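You operate a simulated robot arm through the tools that you are given. There is no shell and no other tool.

Carry out the task below with a simulated robot arm. There is one attempt and no reset: what you move stays moved.

## Task
Mix the pink card's colour in the grey cup and stir it smooth.
Fine: leave the cup out on its slide, stirrer raised. Set down upright: what you pick out.

It is judged by the outcome, as a careful person would: the job done as asked, and still so three seconds after it is handed in. It fails if anything else is knocked over, pushed out of place, dropped, spilled or broken.

## Robot
A 7-joint arm with a two-finger parallel gripper, fixed in place. Base frame: the origin is at the foot of the arm, x ahead of it, y to its left, z up; the work surface is at about z = 0.84. Lengths are in m, angles in degrees, forces in N, time in s.
Its first joint turns from -166.0 to 166.0 degrees. Payload 3.43 kg.
The TCP is the grasp point between the finger pads, 0.03 m short of the fingertips. In the tool frame z runs along the fingers and y along their closing line. Largest opening 0.094 m; finger width 0.028, thickness 0.01; the body of the gripper, 0.05 by 0.096 m, starts 0.055 m behind the TCP.
Orientation is told as [roll, pitch, yaw] about the base's x, y, z axes, in that order, counted from this pose: with the fingers straight down and closing along the base's y, the tool's x points along the base's -x, its y along +y and its z along -z.

## Interface
- The arm moves only by the tool apply_moves. Its argument "plan" is a list of rows, each a list of 2 entries, a list of its own where there are three numbers: the shift along the tool's x, y, z in m, then the turn, a rotation vector about the tool's x, y, z in degrees. In form: [[[tx, ty, tz], [rx, ry, rz]], ...]. A call has 1 to 20 rows; each row is the pose to reach, as a shift and turn from the pose commanded when the call began, along the tool's axes at that moment. "hand" is the finger opening in m, from 0 to 0.094, set as the call begins (left out, the last holds). Rows are played at 5 a second. More than 0.05 m and 8.6 degrees between two rows, or a gripper value outside its range, and nothing of the call is played. A pose out of reach is approached as far as the arm can. The call stops where the force on the tool passes 70 N (or 10 N more than at its start, if that is more) or the arm is blocked; 0.2 s more then pass. Each finger travels about 0.045 m/s and halts on what it meets, pressing with about 42 N; the grip force reading is that of the motor and also rises with nothing between the fingers. The clock runs only during rows and for 0.2 s after the last one: add rows that repeat a pose to give the fingers time. It gives the time, the measured TCP pose, the force on the tool (base axes), the opening and the grip force at its end, in the units of the frame above (readings bear some noise), with the torque about the TCP (base axes, N m) and any sound that the robot's microphone picked up.
- Cameras (640 x 400 px; columns grow to the right, rows downward): "scene" is fixed at [0.0482, -0.5012, 1.6878]; the picture's right is [-0.18, -0.98, 0.00], its down [-0.81, 0.14, -0.57] and it looks along [0.56, -0.10, -0.82] (base axes); focal length 350 px, centre (320, 200). "wrist" rides on the gripper at [0.076, 0.014, -0.103] in the tool frame; the picture's right is [-0.18, 0.98, 0.00], its down [-0.75, -0.14, -0.64] and it looks along [-0.63, -0.12, 0.77] (tool axes); focal length 243 px, centre (320, 200). There is no depth. A picture from a camera that has moved, and an enlarged one, comes with that camera's place and axes in the base frame and with its lens.
- get_image(camera): a new picture of that camera. It takes no simulated time.
- slide_trunk(by): slides the trunk up (or, below 0, down) by that many m; the arm rides with it, the base frame stays. It gives what a move gives, with no picture.
- zoom(camera, box): a new picture of the part [left, top, right, bottom] of that camera's present view, enlarged. It takes no simulated time.
- hand_in(): hands the job in; it is judged then, once.

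Nothing tells you positions but the pictures and the camera data. Unless the task says otherwise, let go and move clear before handing in.

The tools are called after "Emit:" as name(argument=value, ...) on one line, values as JSON. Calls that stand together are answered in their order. apply_moves: Moves the arm, as the interface text tells. Its arguments: {"type":"object","properties":{"plan":{"type":"array","items":{"type":"array"}},"hand":{"type":"number"}},"required":["plan"]} The other tools are called the same way: slide_trunk (by) slides the trunk up or down; get_image (camera) takes a picture; zoom (camera, box) takes an enlarged picture of a part of a camera's view; hand_in () hands the job in.

At the start:

```text
t: 0.0
eef_pos: [0.482, -0.3207, 1.3228]
tcp_rot: [-0.1, 0.0, 0.1]
wrist_force: [-0.3, 0.0, 1.2]
wrist_torque: [0.02, -0.02, 0.0]
gripper_width: 0.0941
gripper_force: 0.1
trunk travel left (down, up): [-0.425, 0.065]
```

scene: 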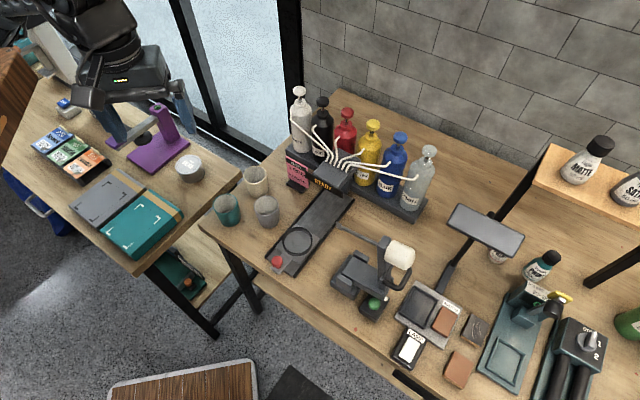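
wrist: 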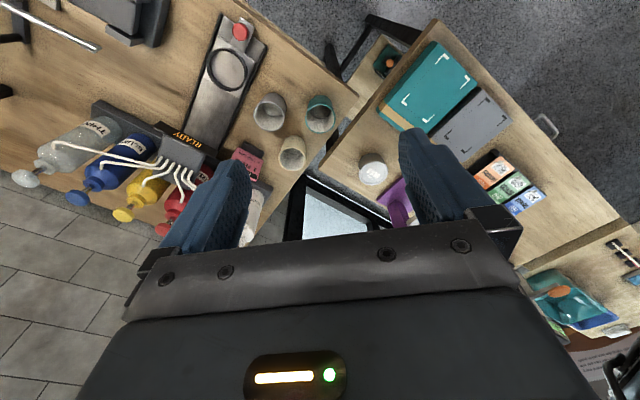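

I see two benches: one on the left with boxes and colour packs, and one on the right with paint pump bottles, a dispenser slide, cups, and other equipment. I'll zoom in on the relevant parts before moving.

Emit:
zoom(camera="scene", box=[200, 70, 450, 280])

Emit:
zoom(camera="scene", box=[320, 190, 520, 320])

Emit:
zoom(camera="scene", box=[260, 140, 360, 205])

Emit:
zoom(camera="scene", box=[0, 80, 250, 280])

Emit:
zoom(camera="scene", box=[380, 260, 640, 400])

Emit:
zoom(camera="wrist", box=[150, 0, 400, 240])

```text
1.90 times, centred on (325, 175) of scene
camera zoom: at [0.0482, -0.5012, 1.6878], right [-0.18, -0.98, 0.0], down [-0.81, 0.14, -0.57], along [0.56, -0.1, -0.82], focal length 668 px, centre (310, 248)
```

zoom: 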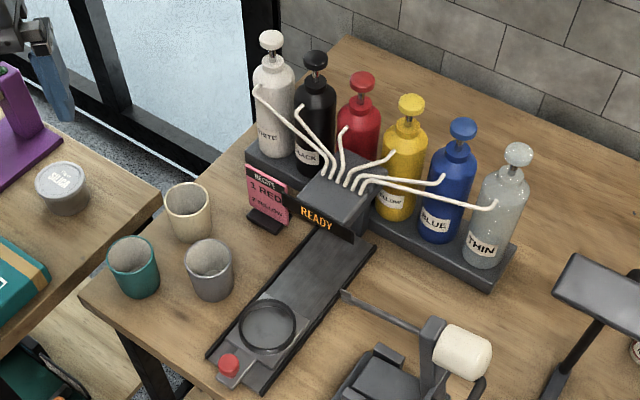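

```text
3.08 times, centred on (420, 255) of scene
camera zoom: at [0.0482, -0.5012, 1.6878], right [-0.18, -0.98, 0.0], down [-0.81, 0.14, -0.57], along [0.56, -0.1, -0.82], focal length 1078 px, centre (12, 31)
```

zoom: 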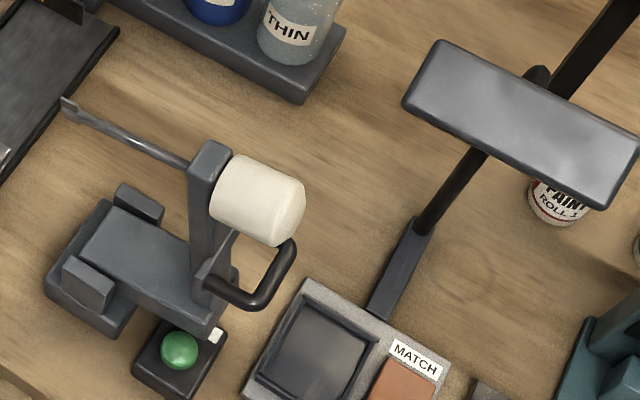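

```text
6.15 times, centred on (310, 172) of scene
camera zoom: at [0.0482, -0.5012, 1.6878], right [-0.18, -0.98, 0.0], down [-0.81, 0.14, -0.57], along [0.56, -0.1, -0.82], focal length 2157 px, centre (382, 369)
```

zoom: 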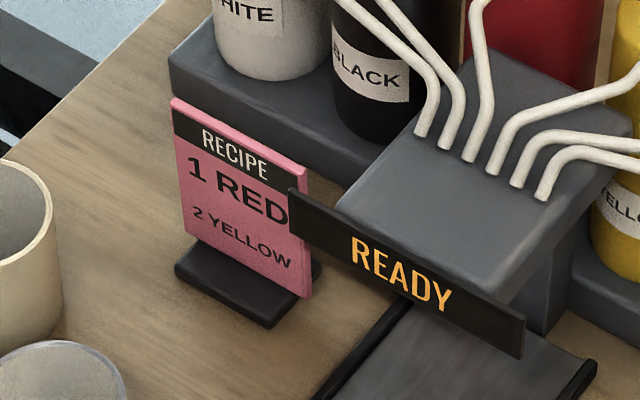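

```text
2.00 times, centred on (125, 180) of scene
camera zoom: at [0.0482, -0.5012, 1.6878], right [-0.18, -0.98, 0.0], down [-0.81, 0.14, -0.57], along [0.56, -0.1, -0.82], focal length 701 px, centre (710, 240)
```

zoom: 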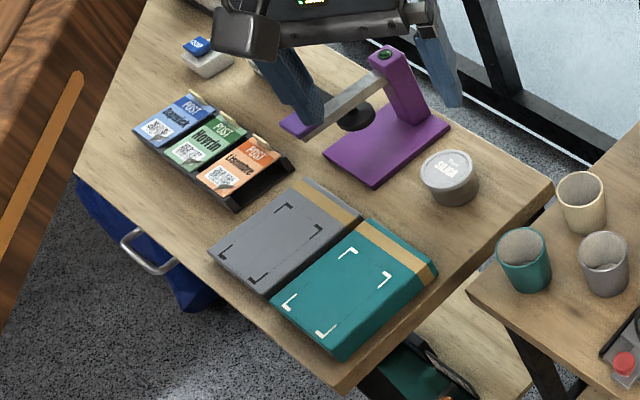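

```text
2.46 times, centred on (510, 330) of scene
camera zoom: at [0.0482, -0.5012, 1.6878], right [-0.18, -0.98, 0.0], down [-0.81, 0.14, -0.57], along [0.56, -0.1, -0.82], focal length 863 px, centre (-148, -120)
```

zoom: 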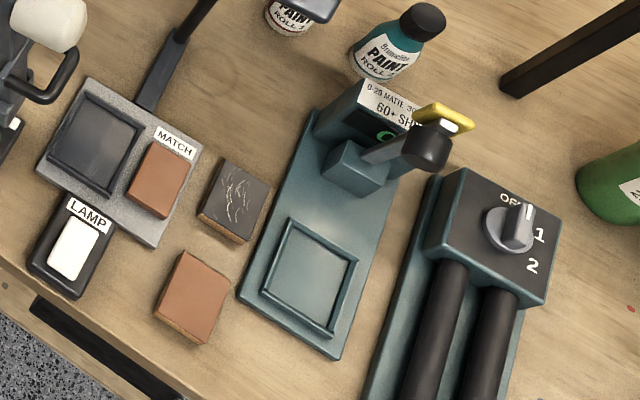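

```text
1.67 times, centred on (275, 120) of wrist
camera zoom: at [0.4066, -0.3068, 1.4243], right [0.18, 0.98, 0.0], down [0.75, -0.14, 0.64], along [0.63, -0.12, -0.77], focal length 404 px, centre (395, 333)
```

zoom: 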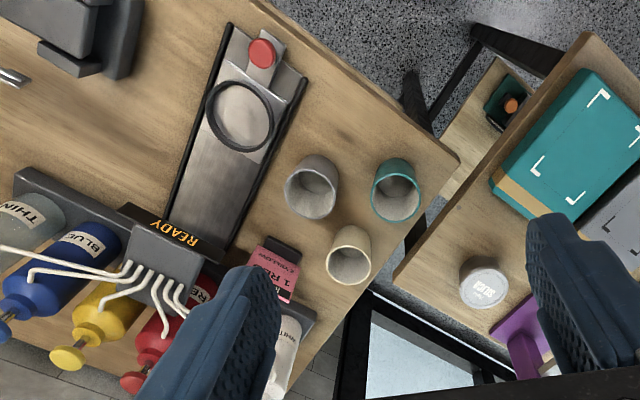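

The pink recipe card reads "1 RED / 2 YELLOW". The device beside the slide, with a rod, white cylinder and green button, may be the stirrer, so I'll look closer at it, the slide and the pumps.

Emit:
zoom(camera="scene", box=[320, 215, 430, 325])

Emit:
zoom(camera="scene", box=[255, 180, 360, 280])

Emit:
zoom(camera="scene", box=[280, 80, 450, 220])

Emit:
zoom(camera="wrist", box=[0, 0, 200, 130])

Emit:
zoom(camera="scene", box=[210, 160, 290, 240])

Emit:
zoom(camera="scene", box=[283, 150, 323, 195])

```text
3.64 times, centred on (375, 270) of scene
camera zoom: at [0.0482, -0.5012, 1.6878], right [-0.18, -0.98, 0.0], down [-0.81, 0.14, -0.57], along [0.56, -0.1, -0.82], focal length 1274 px, centre (120, -54)
```

zoom: 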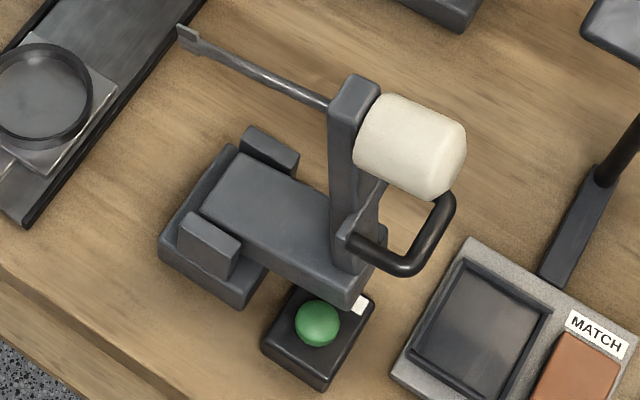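

```text
4.00 times, centred on (308, 230) of scene
camera zoom: at [0.0482, -0.5012, 1.6878], right [-0.18, -0.98, 0.0], down [-0.81, 0.14, -0.57], along [0.56, -0.1, -0.82], focal length 1402 px, centre (370, 80)
```

zoom: 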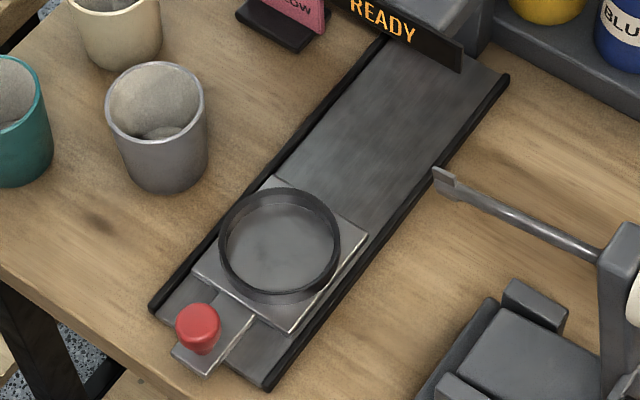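

```text
2.86 times, centred on (365, 150) of scene
camera zoom: at [0.0482, -0.5012, 1.6878], right [-0.18, -0.98, 0.0], down [-0.81, 0.14, -0.57], along [0.56, -0.1, -0.82], focal length 1001 px, centre (191, 343)
```

zoom: 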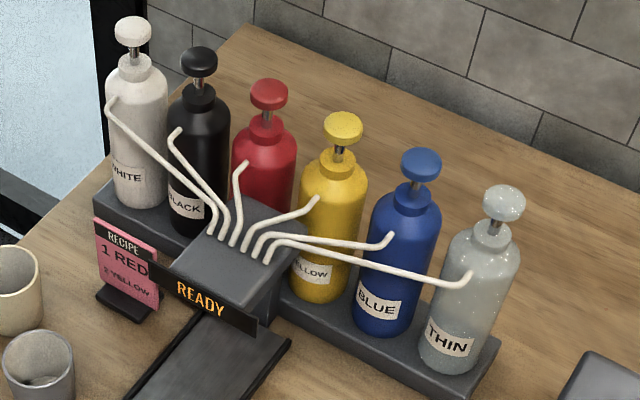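

```text
3.08 times, centred on (100, 65) of wrist
camera zoom: at [0.4066, -0.3068, 1.4243], right [0.18, 0.98, 0.0], down [0.75, -0.14, 0.64], along [0.63, -0.12, -0.77], focal length 746 px, centre (997, 615)
```

zoom: 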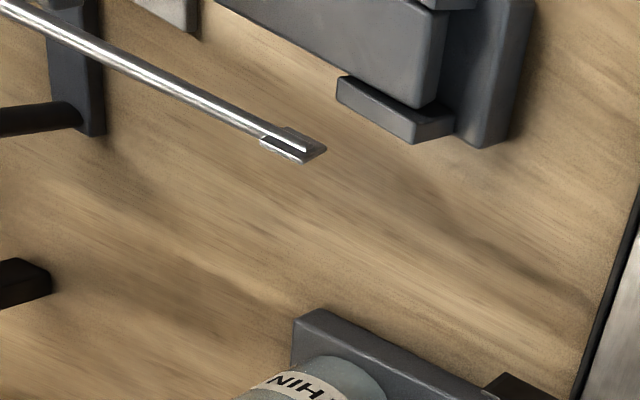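

```text
5.00 times, centred on (250, 200) of scene
camera zoom: at [0.0482, -0.5012, 1.6878], right [-0.18, -0.98, 0.0], down [-0.81, 0.14, -0.57], along [0.56, -0.1, -0.82], focal length 1752 px, centre (670, 200)
```

zoom: 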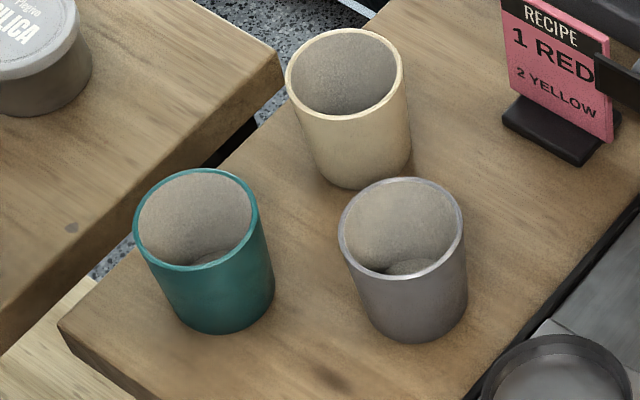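

```text
8.89 times, centred on (303, 172) of scene
camera zoom: at [0.0482, -0.5012, 1.6878], right [-0.18, -0.98, 0.0], down [-0.81, 0.14, -0.57], along [0.56, -0.1, -0.82], focal length 3115 px, centre (471, 444)
```

zoom: 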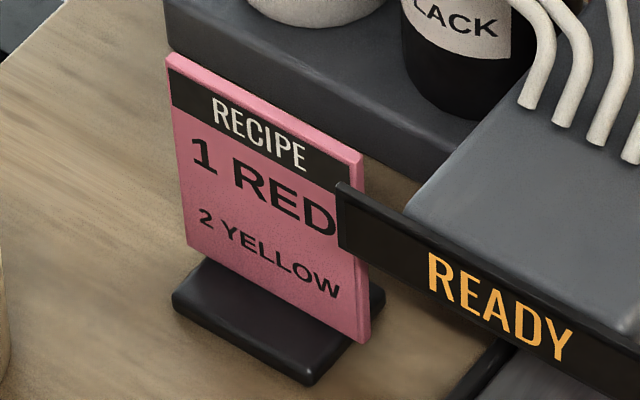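

The recipe is clear: 1 RED and 2 YELLOW, in the grey cup at about (0.575, -0.448). I'll move the wrist camera, staying high, over the slide and stirrer to understand the mechanism.

Emit:
apply_moves(plan=[[[0.01, -0.04, 0], [0, 0, 0]], [[0.02, -0.08, 0], [0, 0, 0]], [[0.03, -0.12, 0], [0, 0, 0]], [[0.04, -0.16, 0], [0, 0, 0]], [[0.05, -0.2, 0], [0, 0, 0]], [[0.06, -0.24, 0], [0, 0, 0]], [[0.07, -0.28, 0], [0, 0, 0]], [[0.07, -0.28, 0], [0, 0, 0]]])

Emit:
get_image(camera="wrist")

Emit:
get_image(camera="scene")

```text
t: 1.8
eef_pos: [0.4135, -0.6012, 1.3231]
tcp_rot: [0.0, 0.0, -0.1]
wrist_force: [0.0, 0.2, -0.2]
wrist_torque: [0.0, -0.02, 0.01]
gripper_width: 0.094
gripper_force: 0.0
trunk travel left (down, up): [-0.425, 0.065]
```

```text
taken
camera wrist: at [0.3366, -0.5876, 1.4247], right [0.18, 0.98, 0.0], down [0.75, -0.14, 0.64], along [0.63, -0.12, -0.77], focal length 243 px, centre (320, 200)
```

wrist: 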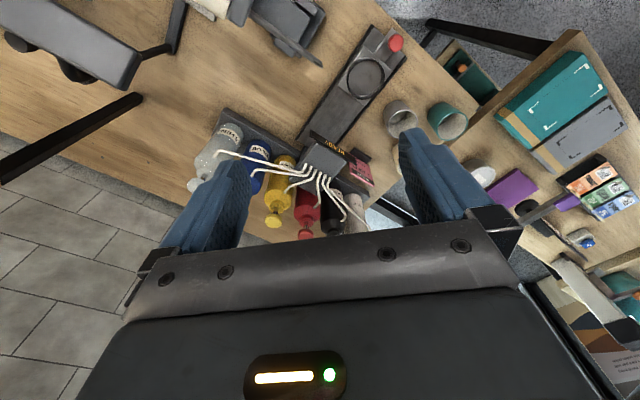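

```text
taken
```

scene: 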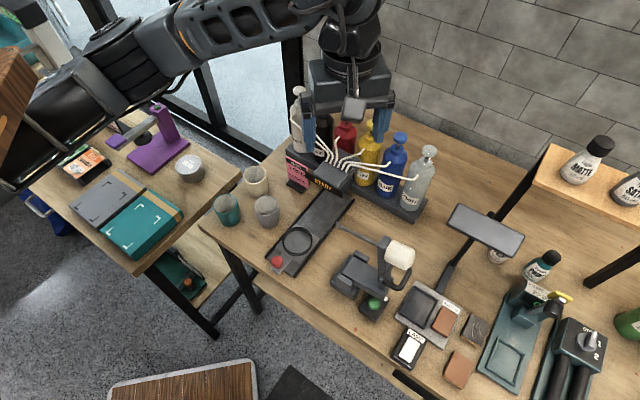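

From here I see the slide and the stirrer's edge only. I'll turn the wrist to face radially toward the stirrer and lower slightly for a better view.

Emit:
apply_moves(plan=[[[0.019, 0.017, 0.012], [0, 0, 8]], [[0.038, 0.033, 0.024], [0, 0, 16]], [[0.057, 0.05, 0.036], [0, 0, 24]], [[0.076, 0.067, 0.048], [0, 0, 32]], [[0.095, 0.083, 0.06], [0, 0, 40]], [[0.1135, 0.1, 0.073], [0, 0, 48]], [[0.1135, 0.1, 0.073], [0, 0, 48]]])

Emit:
get_image(camera="wrist")

Emit:
get_image(camera="scene")

```text
t: 3.4
eef_pos: [0.2998, -0.5006, 1.2477]
tcp_rot: [0.0, 0.0, -48.0]
wrist_force: [-0.6, 0.1, 0.3]
wrist_torque: [0.02, 0.02, -0.01]
gripper_width: 0.0943
gripper_force: 0.2
trunk travel left (down, up): [-0.425, 0.065]
```

```text
taken
camera wrist: at [0.2591, -0.4356, 1.3508], right [0.85, 0.52, 0.0], down [0.4, -0.65, 0.64], along [0.33, -0.55, -0.77], focal length 243 px, centre (320, 200)
```

wrist: 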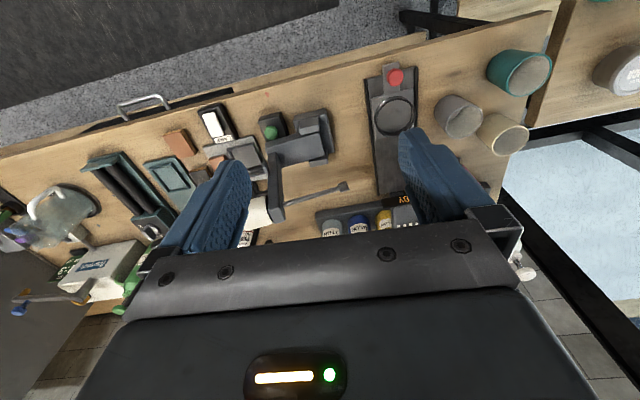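

```text
taken
```

scene: 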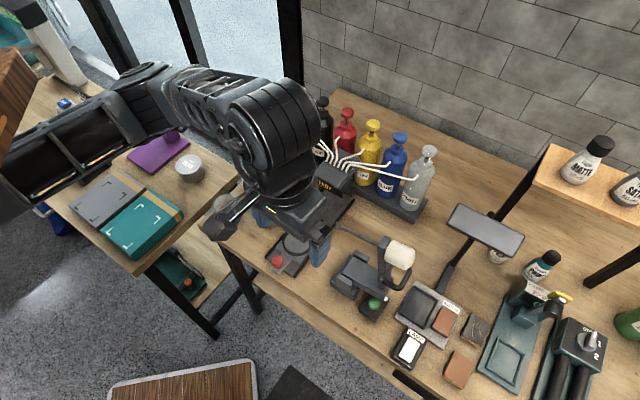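

Emit:
zoom(camera="wrist", box=[180, 90, 420, 240])

Emit:
zoom(camera="wrist", box=[340, 40, 560, 180])

Emit:
zoom(camera="wrist", box=[240, 100, 360, 220])

```text
2.67 times, centred on (300, 165) of wrist
camera zoom: at [0.2591, -0.4356, 1.3508], right [0.85, 0.52, 0.0], down [0.4, -0.65, 0.64], along [0.33, -0.55, -0.77], focal length 647 px, centre (373, 293)
```

zoom: 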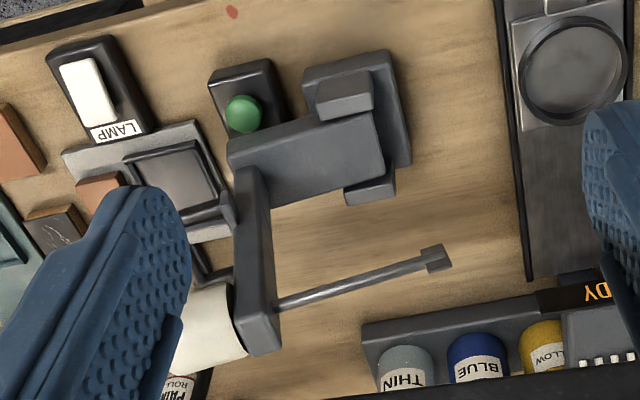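

```text
2.86 times, centred on (450, 110) of wrist
camera zoom: at [0.2591, -0.4356, 1.3508], right [0.85, 0.52, 0.0], down [0.4, -0.65, 0.64], along [0.33, -0.55, -0.77], focal length 693 px, centre (-51, 457)
```

zoom: 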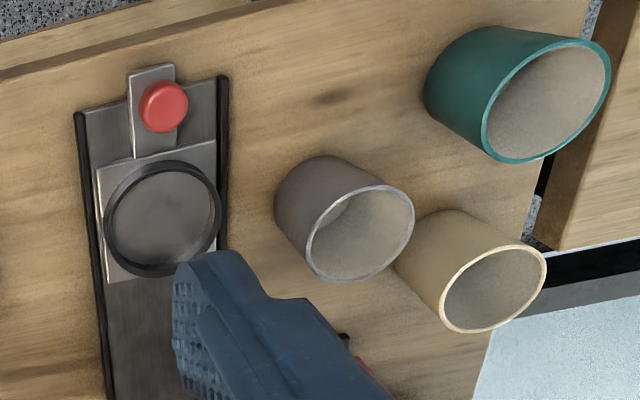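

```text
3.33 times, centred on (300, 160) of wrist
camera zoom: at [0.2591, -0.4356, 1.3508], right [0.85, 0.52, 0.0], down [0.4, -0.65, 0.64], along [0.33, -0.55, -0.77], focal length 809 px, centre (387, 333)
```

zoom: 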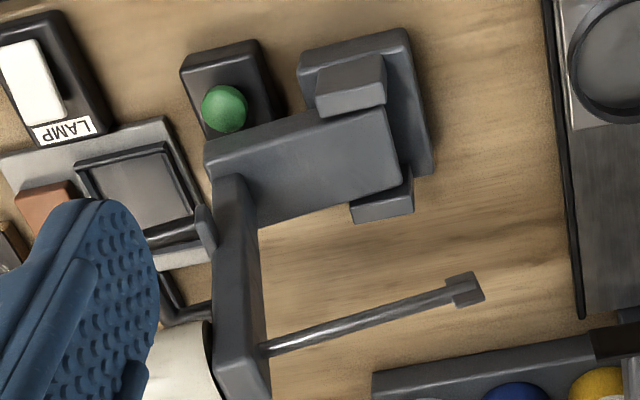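

The device is a tilt-head stirrer. Its head is hinged between the two cheek blocks, so it swings left over the slide's outer position, and the green button beside it probably runs the motor. I'll look from another angle for the handle and motor layout.

Emit:
apply_moves(plan=[[[0.002, 0.01, 0.01], [0, 0, 7.4]], [[0.004, 0.02, 0.02], [0, 0, 14.8]], [[0.006, 0.03, 0.03], [0, 0, 22.2]], [[0.008, 0.04, 0.04], [0, 0, 29.6]], [[0.0097, 0.049, 0.05], [0, 0, 37]], [[0.0097, 0.049, 0.05], [0, 0, 37]]])

Emit:
get_image(camera="wrist")

Emit:
zoom(camera="wrist", box=[240, 60, 420, 240])

```text
t: 4.8
eef_pos: [0.3301, -0.4611, 1.1998]
tcp_rot: [0.0, 0.0, -84.9]
wrist_force: [0.2, -0.2, 0.3]
wrist_torque: [0.02, 0.01, 0.05]
gripper_width: 0.0943
gripper_force: 0.0
trunk travel left (down, up): [-0.425, 0.065]
```

```text
taken
camera wrist: at [0.3372, -0.3841, 1.3013], right [1.0, -0.1, 0.0], down [-0.08, -0.76, 0.64], along [-0.06, -0.64, -0.77], focal length 243 px, centre (320, 200)
```

wrist: 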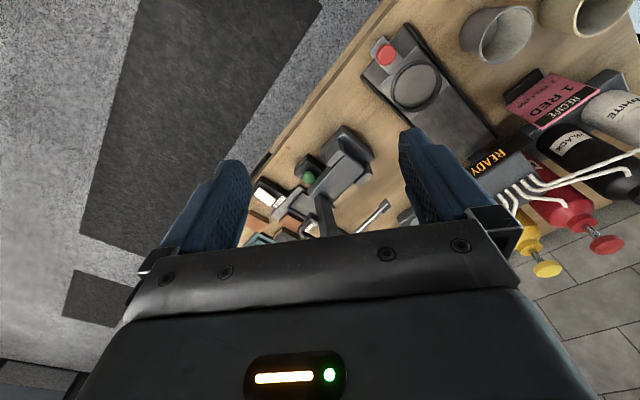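

```text
2.22 times, centred on (330, 150) of wrist
camera zoom: at [0.3372, -0.3841, 1.3013], right [1.0, -0.1, 0.0], down [-0.08, -0.76, 0.64], along [-0.06, -0.64, -0.77], focal length 539 px, centre (298, 311)
```

zoom: 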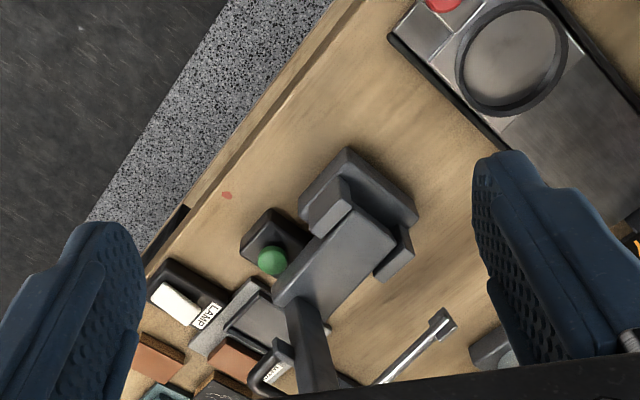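

Geometry so far: bench depth runs along about -45°, the slide rail is centred on azimuth about -47°, and the cups are to its left. Now I'll move above the grey cup at moderate height to refine its position.

Emit:
apply_moves(plan=[[[-0.0014, 0.041, 0.01], [0, 0, -6.7]], [[-0.0028, 0.082, 0.02], [0, 0, -13.4]], [[-0.0042, 0.123, 0.035], [0, 0, -20]], [[-0.0056, 0.163, 0.05], [0, 0, -26.7]], [[-0.007, 0.204, 0.075], [0, 0, -33.4]], [[-0.0084, 0.245, 0.1], [0, 0, -40]], [[-0.0084, 0.245, 0.1], [0, 0, -40]]])

Emit:
get_image(camera="wrist")

Emit:
get_image(camera="scene")

```text
t: 6.4
eef_pos: [0.5746, -0.4481, 1.0998]
tcp_rot: [-0.1, 0.0, -44.9]
wrist_force: [-0.5, 0.1, -0.1]
wrist_torque: [-0.02, 0.03, 0.0]
gripper_width: 0.0943
gripper_force: 0.0
trunk travel left (down, up): [-0.425, 0.065]
```

```text
taken
camera wrist: at [0.5303, -0.3843, 1.201], right [0.82, 0.57, 0.0], down [0.43, -0.63, 0.64], along [0.36, -0.53, -0.77], focal length 243 px, centre (320, 200)
```

wrist: 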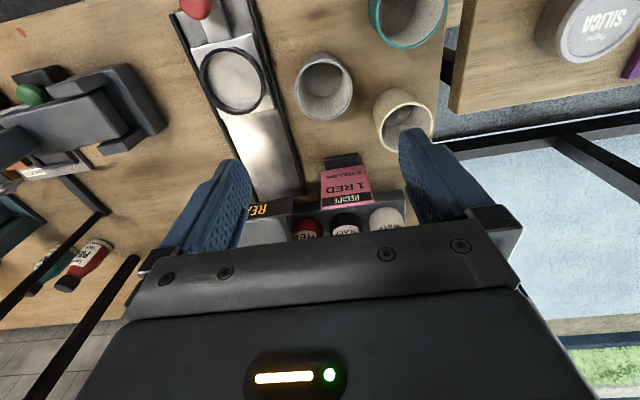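

```text
taken
```

scene: 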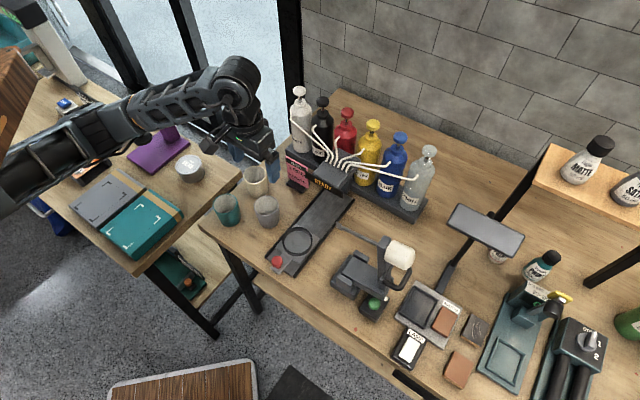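

Emit:
zoom(camera="wrist", box=[170, 0, 470, 190])

Emit:
zoom(camera="wrist", box=[280, 40, 370, 130])

Emit:
zoom(camera="wrist", box=[170, 0, 270, 110])

Emit:
zoom(camera="wrist", box=[240, 150, 420, 240])

```text
2.11 times, centred on (320, 95) of wrist
camera zoom: at [0.5303, -0.3843, 1.201], right [0.82, 0.57, 0.0], down [0.43, -0.63, 0.64], along [0.36, -0.53, -0.77], focal length 511 px, centre (320, 421)
```

zoom: 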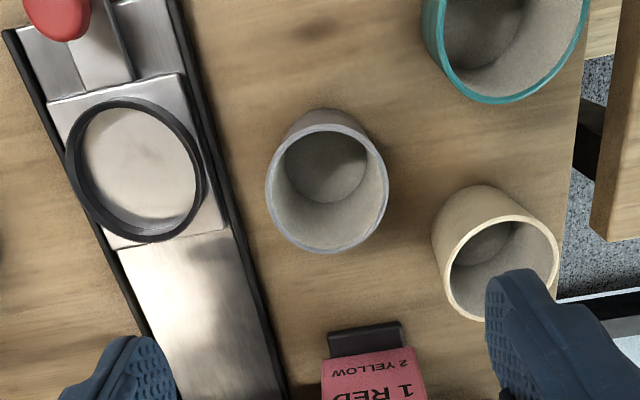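

```text
4.44 times, centred on (325, 85) of wrist
camera zoom: at [0.5303, -0.3843, 1.201], right [0.82, 0.57, 0.0], down [0.43, -0.63, 0.64], along [0.36, -0.53, -0.77], focal length 1078 px, centre (298, 711)
```

zoom: 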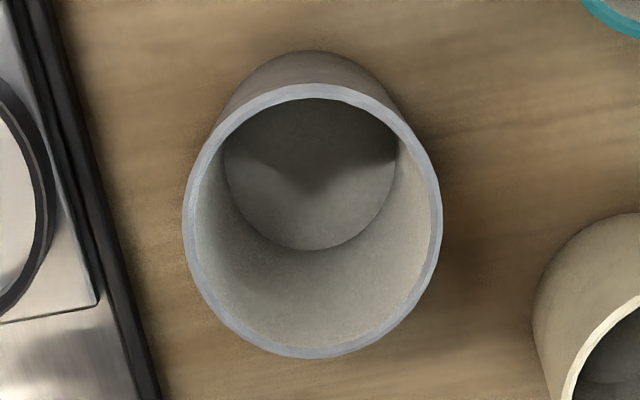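

```text
3.64 times, centred on (220, 55) of wrist
camera zoom: at [0.5303, -0.3843, 1.201], right [0.82, 0.57, 0.0], down [0.43, -0.63, 0.64], along [0.36, -0.53, -0.77], focal length 882 px, centre (684, 727)
```

zoom: 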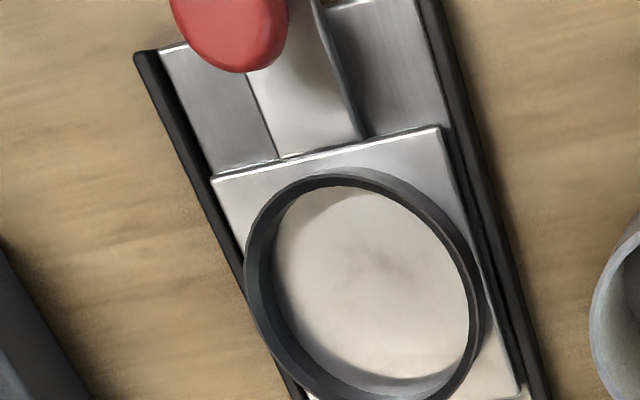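

```text
3.56 times, centred on (330, 195) of wrist
camera zoom: at [0.5303, -0.3843, 1.201], right [0.82, 0.57, 0.0], down [0.43, -0.63, 0.64], along [0.36, -0.53, -0.77], focal length 863 px, centre (284, 218)
```

zoom: 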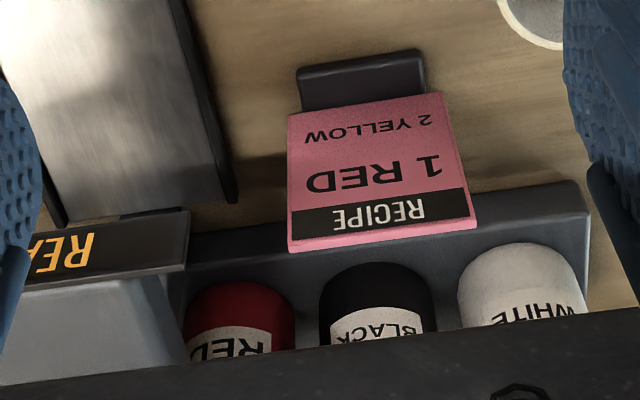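

The card confirms 1 RED and 2 YELLOW. I estimate the grey cup centre at about (0.583, -0.451) with its rim near z 0.90–0.92, so I'll centre over it and descend partway to verify.

Emit:
apply_moves(plan=[[[-0.004, 0.002, 0.03], [0, 0, 0]], [[-0.008, 0.0035, 0.06], [0, 0, 0]], [[-0.008, 0.0035, 0.1], [0, 0, 0]], [[-0.008, 0.0035, 0.1], [0, 0, 0]]], hand=0.094)

Emit:
get_image(camera="wrist")

Emit:
zoom(camera="scene", box=[200, 130, 320, 250])

```text
t: 7.4
eef_pos: [0.582, -0.4509, 0.9986]
tcp_rot: [0.0, 0.0, -45.0]
wrist_force: [-0.8, -0.4, 0.4]
wrist_torque: [0.02, 0.03, 0.02]
gripper_width: 0.0941
gripper_force: 0.1
trunk travel left (down, up): [-0.425, 0.065]
```

```text
taken
camera wrist: at [0.5382, -0.3874, 1.1008], right [0.82, 0.57, 0.0], down [0.43, -0.63, 0.64], along [0.36, -0.53, -0.77], focal length 243 px, centre (320, 200)
```

wrist: 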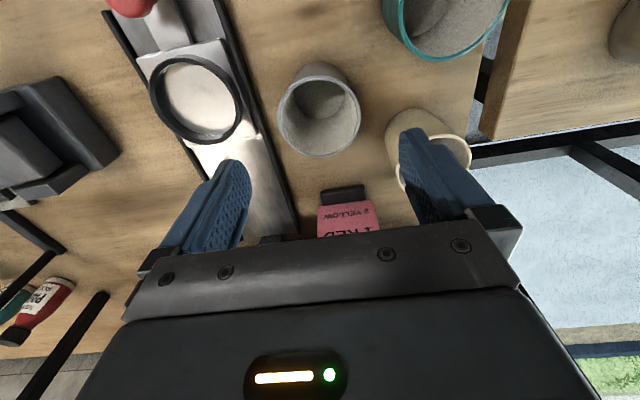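

```text
3.33 times, centred on (260, 190) of scene
camera zoom: at [0.0482, -0.5012, 1.6878], right [-0.18, -0.98, 0.0], down [-0.81, 0.14, -0.57], along [0.56, -0.1, -0.82], focal length 1168 px, centre (520, 233)
```

zoom: 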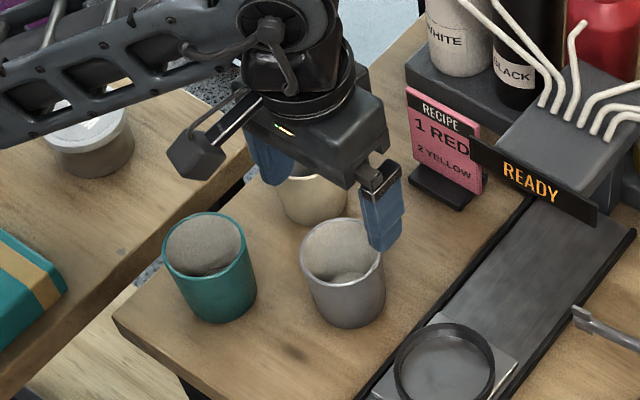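

Emit:
zoom(camera="wrist", box=[260, 50, 380, 170])

Emit:
zoom(camera="wrist", box=[100, 0, 260, 150])

```text
3.33 times, centred on (320, 110) of wrist
camera zoom: at [0.5382, -0.3874, 1.1008], right [0.82, 0.57, 0.0], down [0.43, -0.63, 0.64], along [0.36, -0.53, -0.77], focal length 809 px, centre (320, 500)
```

zoom: 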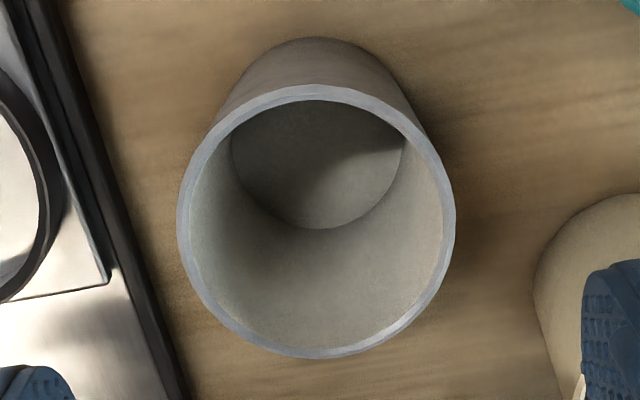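

```text
2.67 times, centred on (180, 75) of wrist
camera zoom: at [0.5382, -0.3874, 1.1008], right [0.82, 0.57, 0.0], down [0.43, -0.63, 0.64], along [0.36, -0.53, -0.77], focal length 647 px, centre (693, 533)
```

zoom: 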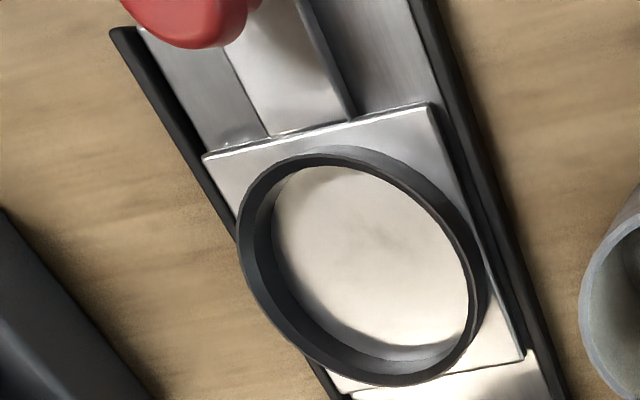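

The grey cup's rim is at z about 0.90, centred under the gripper at a diameter of about 0.07, and the slide ring's top is near z 0.866. I'll descend and grip the upper part of the cup so the fingertips clear the ring later.

Emit:
apply_moves(plan=[[[0, 0, 0.03], [0, 0, 0]], [[0, 0, 0.06], [0, 0, 0]], [[0, 0, 0.085], [0, 0, 0]], [[0, 0, 0.1085], [0, 0, 0]], [[0, 0, 0.1085], [0, 0, 0]]])

Emit:
get_image(camera="wrist")

Emit:
zoom(camera="scene", box=[200, 130, 320, 250])

```text
t: 8.6
eef_pos: [0.5814, -0.4511, 0.8915]
tcp_rot: [0.0, 0.0, -45.0]
wrist_force: [-0.8, -0.7, -0.3]
wrist_torque: [0.01, 0.04, -0.02]
gripper_width: 0.094
gripper_force: 0.0
trunk travel left (down, up): [-0.425, 0.065]
```

```text
taken
camera wrist: at [0.5385, -0.3877, 0.9925], right [0.82, 0.57, 0.0], down [0.43, -0.63, 0.64], along [0.36, -0.53, -0.77], focal length 243 px, centre (320, 200)
```

wrist: 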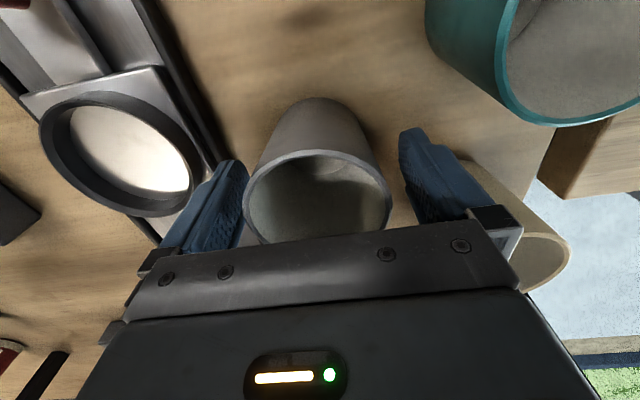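

```text
3.33 times, centred on (260, 190) of scene
camera zoom: at [0.0482, -0.5012, 1.6878], right [-0.18, -0.98, 0.0], down [-0.81, 0.14, -0.57], along [0.56, -0.1, -0.82], focal length 1168 px, centre (520, 233)
```

zoom: 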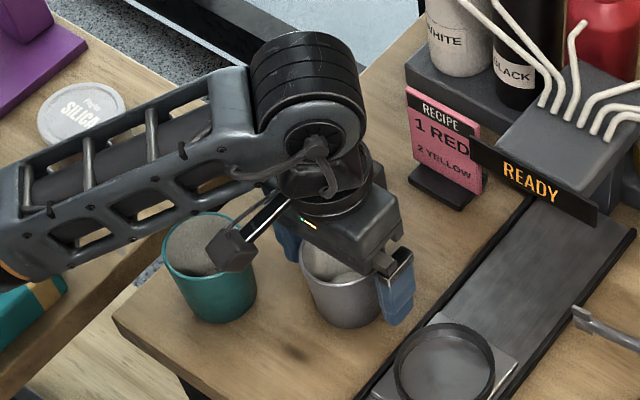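

The fingers straddle the grey cup evenly, so I'll close on it.

Emit:
apply_moves(plan=[[[0, 0, 0], [0, 0, 0]], [[0, 0, 0], [0, 0, 0]], [[0, 0, 0], [0, 0, 0]], [[0, 0, 0], [0, 0, 0]], [[0, 0, 0], [0, 0, 0]]], hand=0.06)

```text
t: 9.8
eef_pos: [0.5826, -0.4516, 0.8909]
tcp_rot: [-0.1, 0.0, -45.0]
wrist_force: [-0.7, 0.4, -0.2]
wrist_torque: [0.02, -0.02, 0.0]
gripper_width: 0.065
gripper_force: 42.4
trunk travel left (down, up): [-0.425, 0.065]
```

The grip is firm at 0.065 m. I'll lift the cup straight up and check it.

Emit:
apply_moves(plan=[[[0, 0, -0.015], [0, 0, 0]], [[0, 0, -0.035], [0, 0, 0]], [[0, 0, -0.06], [0, 0, 0]], [[0, 0, -0.07], [0, 0, 0]], [[0.012, -0.035, -0.07], [0, 0, 0]], [[0.018, -0.075, -0.07], [0, 0, 0]], [[0.024, -0.113, -0.07], [0, 0, 0]], [[0.024, -0.113, -0.07], [0, 0, 0]]])

Emit:
get_image(camera="wrist")

Emit:
zoom(camera="scene", box=[210, 150, 370, 290])

```text
t: 11.6
eef_pos: [0.4855, -0.5148, 0.9609]
tcp_rot: [0.0, 0.0, -44.9]
wrist_force: [-0.2, -0.8, -0.4]
wrist_torque: [-0.06, 0.0, 0.01]
gripper_width: 0.0647
gripper_force: 42.1
trunk travel left (down, up): [-0.425, 0.065]
```

```text
taken
camera wrist: at [0.4417, -0.4508, 1.0624], right [0.82, 0.57, 0.0], down [0.43, -0.63, 0.64], along [0.36, -0.53, -0.77], focal length 243 px, centre (320, 200)
```

wrist: 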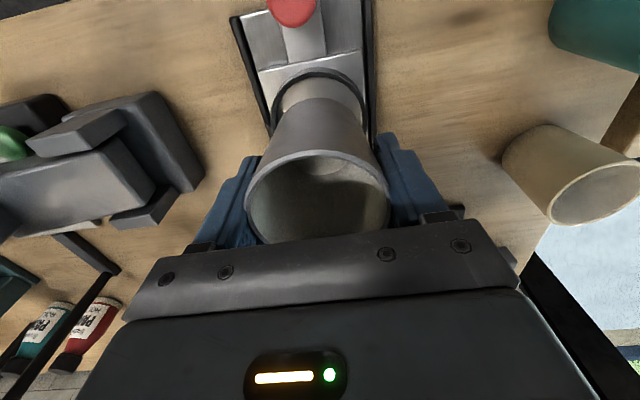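

```text
2.86 times, centred on (290, 220) of scene
camera zoom: at [0.0482, -0.5012, 1.6878], right [-0.18, -0.98, 0.0], down [-0.81, 0.14, -0.57], along [0.56, -0.1, -0.82], focal length 1001 px, centre (406, 143)
```

zoom: 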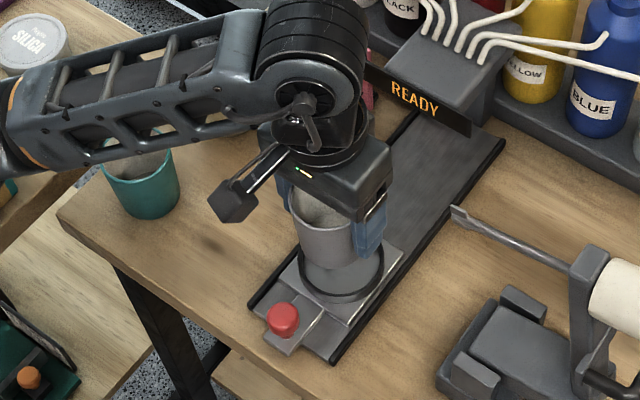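

Emit:
zoom(camera="wrist", box=[230, 20, 410, 200])

Emit:
zoom(camera="scene", box=[260, 190, 330, 260])

```text
2.22 times, centred on (320, 110) of wrist
camera zoom: at [0.4417, -0.4508, 1.0624], right [0.82, 0.57, 0.0], down [0.43, -0.63, 0.64], along [0.36, -0.53, -0.77], focal length 539 px, centre (320, 400)
```

zoom: 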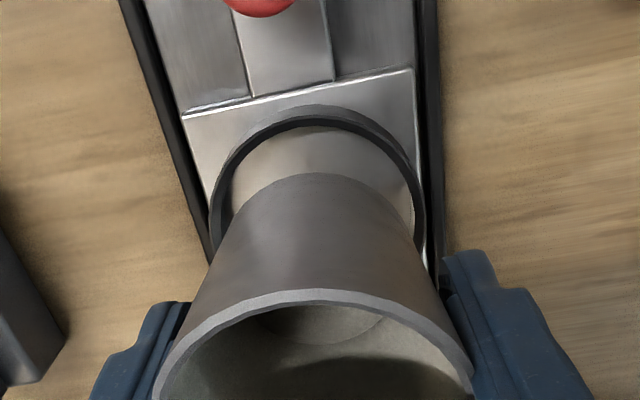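

```text
5.71 times, centred on (295, 225) of scene
camera zoom: at [0.0482, -0.5012, 1.6878], right [-0.18, -0.98, 0.0], down [-0.81, 0.14, -0.57], along [0.56, -0.1, -0.82], focal length 2003 px, centre (463, 57)
```

zoom: 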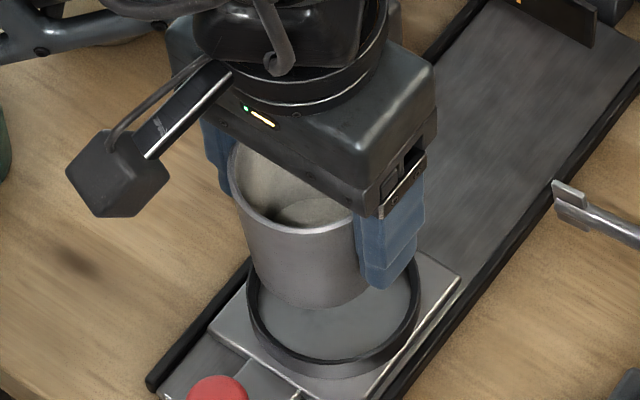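

The ring centre works out at about 3 mm outward and 2 mm left of the cup, so I'll correct that and lower it most of the way.

Emit:
apply_moves(plan=[[[-0.003, 0.002, 0.01], [0, 0, 0]], [[-0.003, 0.002, 0.03], [0, 0, 0]], [[-0.003, 0.002, 0.045], [0, 0, 0]], [[-0.003, 0.002, 0.049], [0, 0, 0]], [[-0.003, 0.002, 0.049], [0, 0, 0]]])

Emit:
zoom(camera="wrist", box=[230, 20, 410, 200])

Emit:
zoom(camera="scene", box=[260, 190, 330, 260])

```text
t: 12.8
eef_pos: [0.4898, -0.513, 0.9124]
tcp_rot: [-0.1, 0.0, -44.9]
wrist_force: [0.9, -0.2, -0.6]
wrist_torque: [0.0, 0.0, 0.0]
gripper_width: 0.0648
gripper_force: 42.2
trunk travel left (down, up): [-0.425, 0.065]
```

```text
2.22 times, centred on (320, 110) of wrist
camera zoom: at [0.4453, -0.4506, 1.0137], right [0.82, 0.57, 0.0], down [0.43, -0.63, 0.64], along [0.36, -0.53, -0.77], focal length 539 px, centre (320, 400)
```

zoom: 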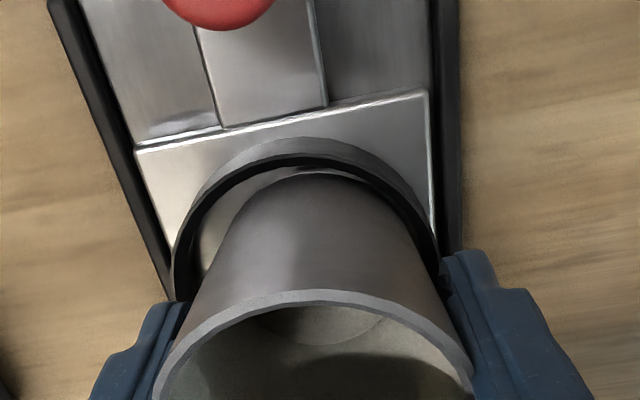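

```text
5.71 times, centred on (295, 225) of scene
camera zoom: at [0.0482, -0.5012, 1.6878], right [-0.18, -0.98, 0.0], down [-0.81, 0.14, -0.57], along [0.56, -0.1, -0.82], focal length 2003 px, centre (463, 57)
```

zoom: 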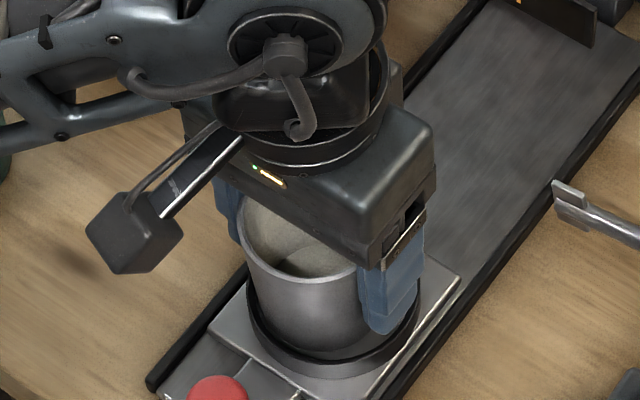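

The cup sits slightly left of the ring centre by about 4 mm, so I'll correct sideways and lower gently until it touches.

Emit:
apply_moves(plan=[[[0, -0.004, 0], [0, 0, 0]], [[0, -0.004, 0.003], [0, 0, 0]], [[0, -0.004, 0.006], [0, 0, 0]], [[0, -0.004, 0.006], [0, 0, 0]]])

Emit:
zoom(camera="wrist", box=[230, 20, 410, 200])

Emit:
zoom(camera="scene", box=[260, 190, 330, 260])

```text
t: 13.8
eef_pos: [0.4868, -0.5166, 0.908]
tcp_rot: [-0.1, -0.1, -44.9]
wrist_force: [-1.1, -0.4, 20.7]
wrist_torque: [0.22, -0.04, 0.01]
gripper_width: 0.0651
gripper_force: 41.8
trunk travel left (down, up): [-0.425, 0.065]
```

```text
2.22 times, centred on (320, 110) of wrist
camera zoom: at [0.4425, -0.4539, 1.0091], right [0.82, 0.57, 0.0], down [0.43, -0.63, 0.64], along [0.36, -0.53, -0.76], focal length 539 px, centre (320, 400)
```

zoom: 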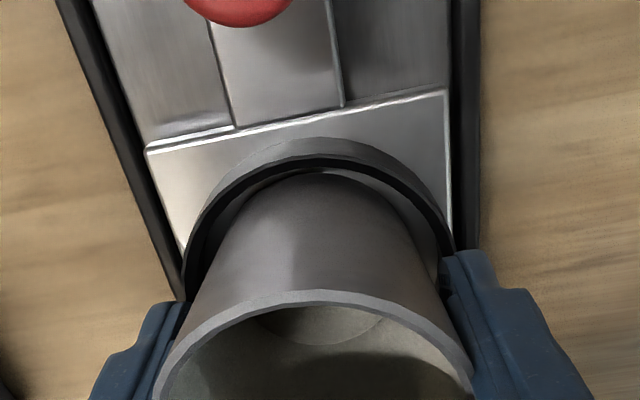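

```text
5.71 times, centred on (295, 225) of scene
camera zoom: at [0.0482, -0.5012, 1.6878], right [-0.18, -0.98, 0.0], down [-0.81, 0.14, -0.57], along [0.56, -0.1, -0.82], focal length 2003 px, centre (463, 57)
```

zoom: 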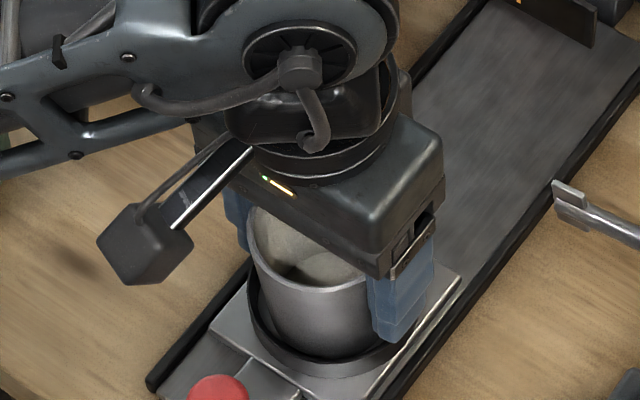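

Contact reads 20 N with the cup bottom at about z 0.857, inside the ring on the tray. I'll ease the pressure and open a little.

Emit:
apply_moves(plan=[[[0, 0, -0.0015], [0, 0, 0]], [[0, 0, -0.0015], [0, 0, 0]]])

Emit:
apply_moves(plan=[[[0, 0, 0], [0, 0, 0]], [[0, 0, 0], [0, 0, 0]], [[0, 0, 0], [0, 0, 0]]], hand=0.082)

Emit:
zoom(camera="wrist", box=[230, 20, 410, 200])

Emit:
zoom(camera="scene", box=[260, 190, 330, 260])

```text
t: 14.4
eef_pos: [0.4853, -0.5164, 0.9078]
tcp_rot: [0.0, 0.0, -44.9]
wrist_force: [1.1, -1.2, 10.7]
wrist_torque: [0.1, -0.18, -0.05]
gripper_width: 0.0649
gripper_force: 41.6
trunk travel left (down, up): [-0.425, 0.065]
```

```text
t: 15.2
eef_pos: [0.4859, -0.5174, 0.9071]
tcp_rot: [0.0, 0.0, -45.1]
wrist_force: [-0.2, -0.3, 0.1]
wrist_torque: [-0.01, -0.02, -0.01]
gripper_width: 0.0819
gripper_force: 0.1
trunk travel left (down, up): [-0.425, 0.065]
```

```text
2.22 times, centred on (320, 110) of wrist
camera zoom: at [0.4424, -0.454, 1.0092], right [0.82, 0.57, 0.0], down [0.43, -0.63, 0.64], along [0.36, -0.53, -0.77], focal length 539 px, centre (320, 400)
```

zoom: 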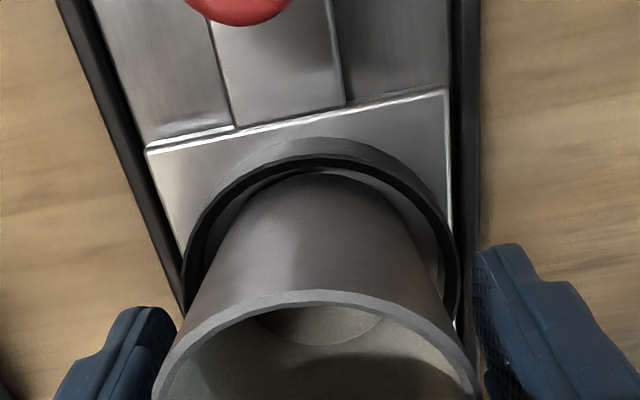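

```text
5.71 times, centred on (295, 225) of scene
camera zoom: at [0.0482, -0.5012, 1.6878], right [-0.18, -0.98, 0.0], down [-0.81, 0.14, -0.57], along [0.56, -0.1, -0.82], focal length 2003 px, centre (463, 57)
```

zoom: 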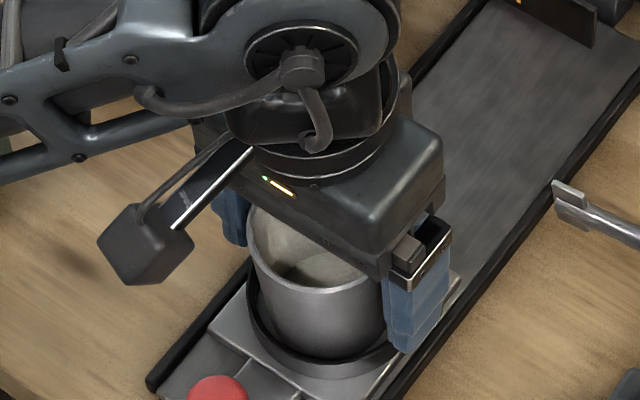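

The cup stands in the ring on its own, so I'll retreat straight up and then look at it and the red knob.

Emit:
apply_moves(plan=[[[0, 0, -0.03], [0, 0, 0]], [[0, 0, -0.06], [0, 0, 0]], [[0, 0, -0.1], [0, 0, 0]], [[0.03, 0, -0.14], [0, 0, 0]], [[0.06, 0, -0.16], [0, 0, 0]], [[0.06, 0, -0.16], [0, 0, 0]]])

Emit:
get_image(camera="wrist")

Emit:
zoom(camera="wrist", box=[210, 0, 430, 240])

Emit:
zoom(camera="scene", box=[240, 170, 360, 290])

```text
t: 16.6
eef_pos: [0.4455, -0.4757, 1.0671]
tcp_rot: [-0.1, -0.1, -45.0]
wrist_force: [0.3, 0.1, 0.0]
wrist_torque: [0.02, -0.02, -0.03]
gripper_width: 0.0817
gripper_force: 0.1
trunk travel left (down, up): [-0.425, 0.065]
```

```text
taken
camera wrist: at [0.3994, -0.4114, 1.1694], right [0.82, 0.57, 0.0], down [0.43, -0.63, 0.64], along [0.36, -0.53, -0.77], focal length 243 px, centre (320, 200)
```

wrist: 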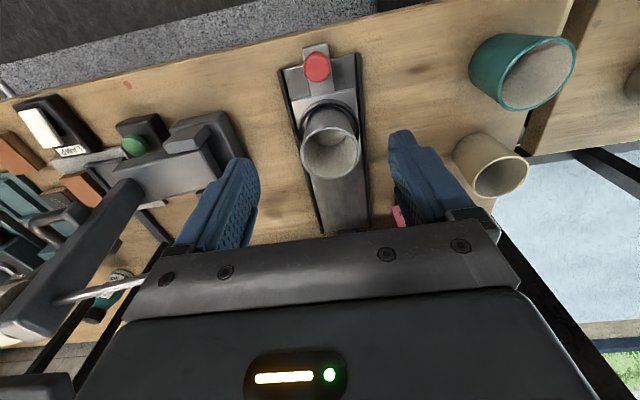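

```text
1.67 times, centred on (320, 120) of wrist
camera zoom: at [0.3994, -0.4114, 1.1694], right [0.82, 0.57, 0.0], down [0.43, -0.63, 0.64], along [0.36, -0.53, -0.77], focal length 404 px, centre (320, 333)
```

zoom: 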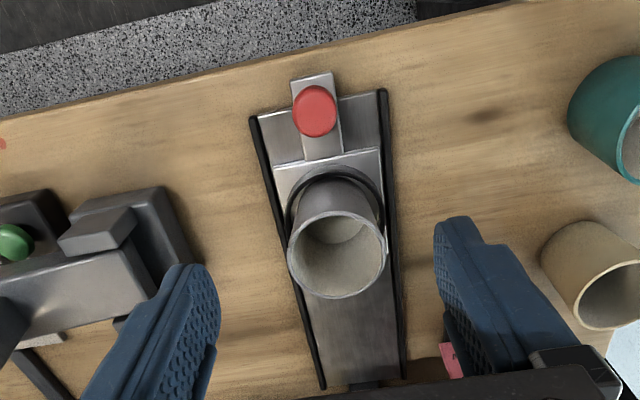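

```text
3.33 times, centred on (300, 230) of scene
camera zoom: at [0.0482, -0.5012, 1.6878], right [-0.18, -0.98, 0.0], down [-0.81, 0.14, -0.57], along [0.56, -0.1, -0.82], focal length 1168 px, centre (387, 100)
```

zoom: 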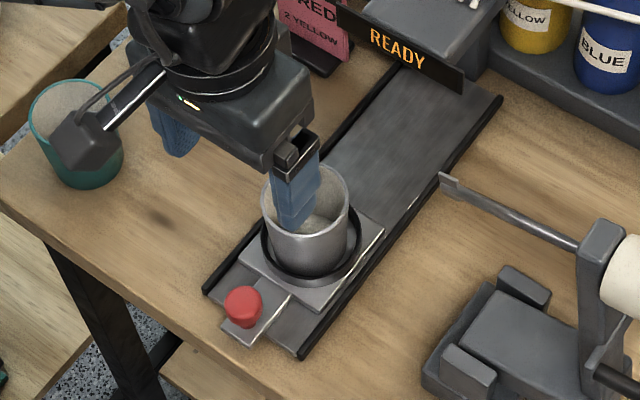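

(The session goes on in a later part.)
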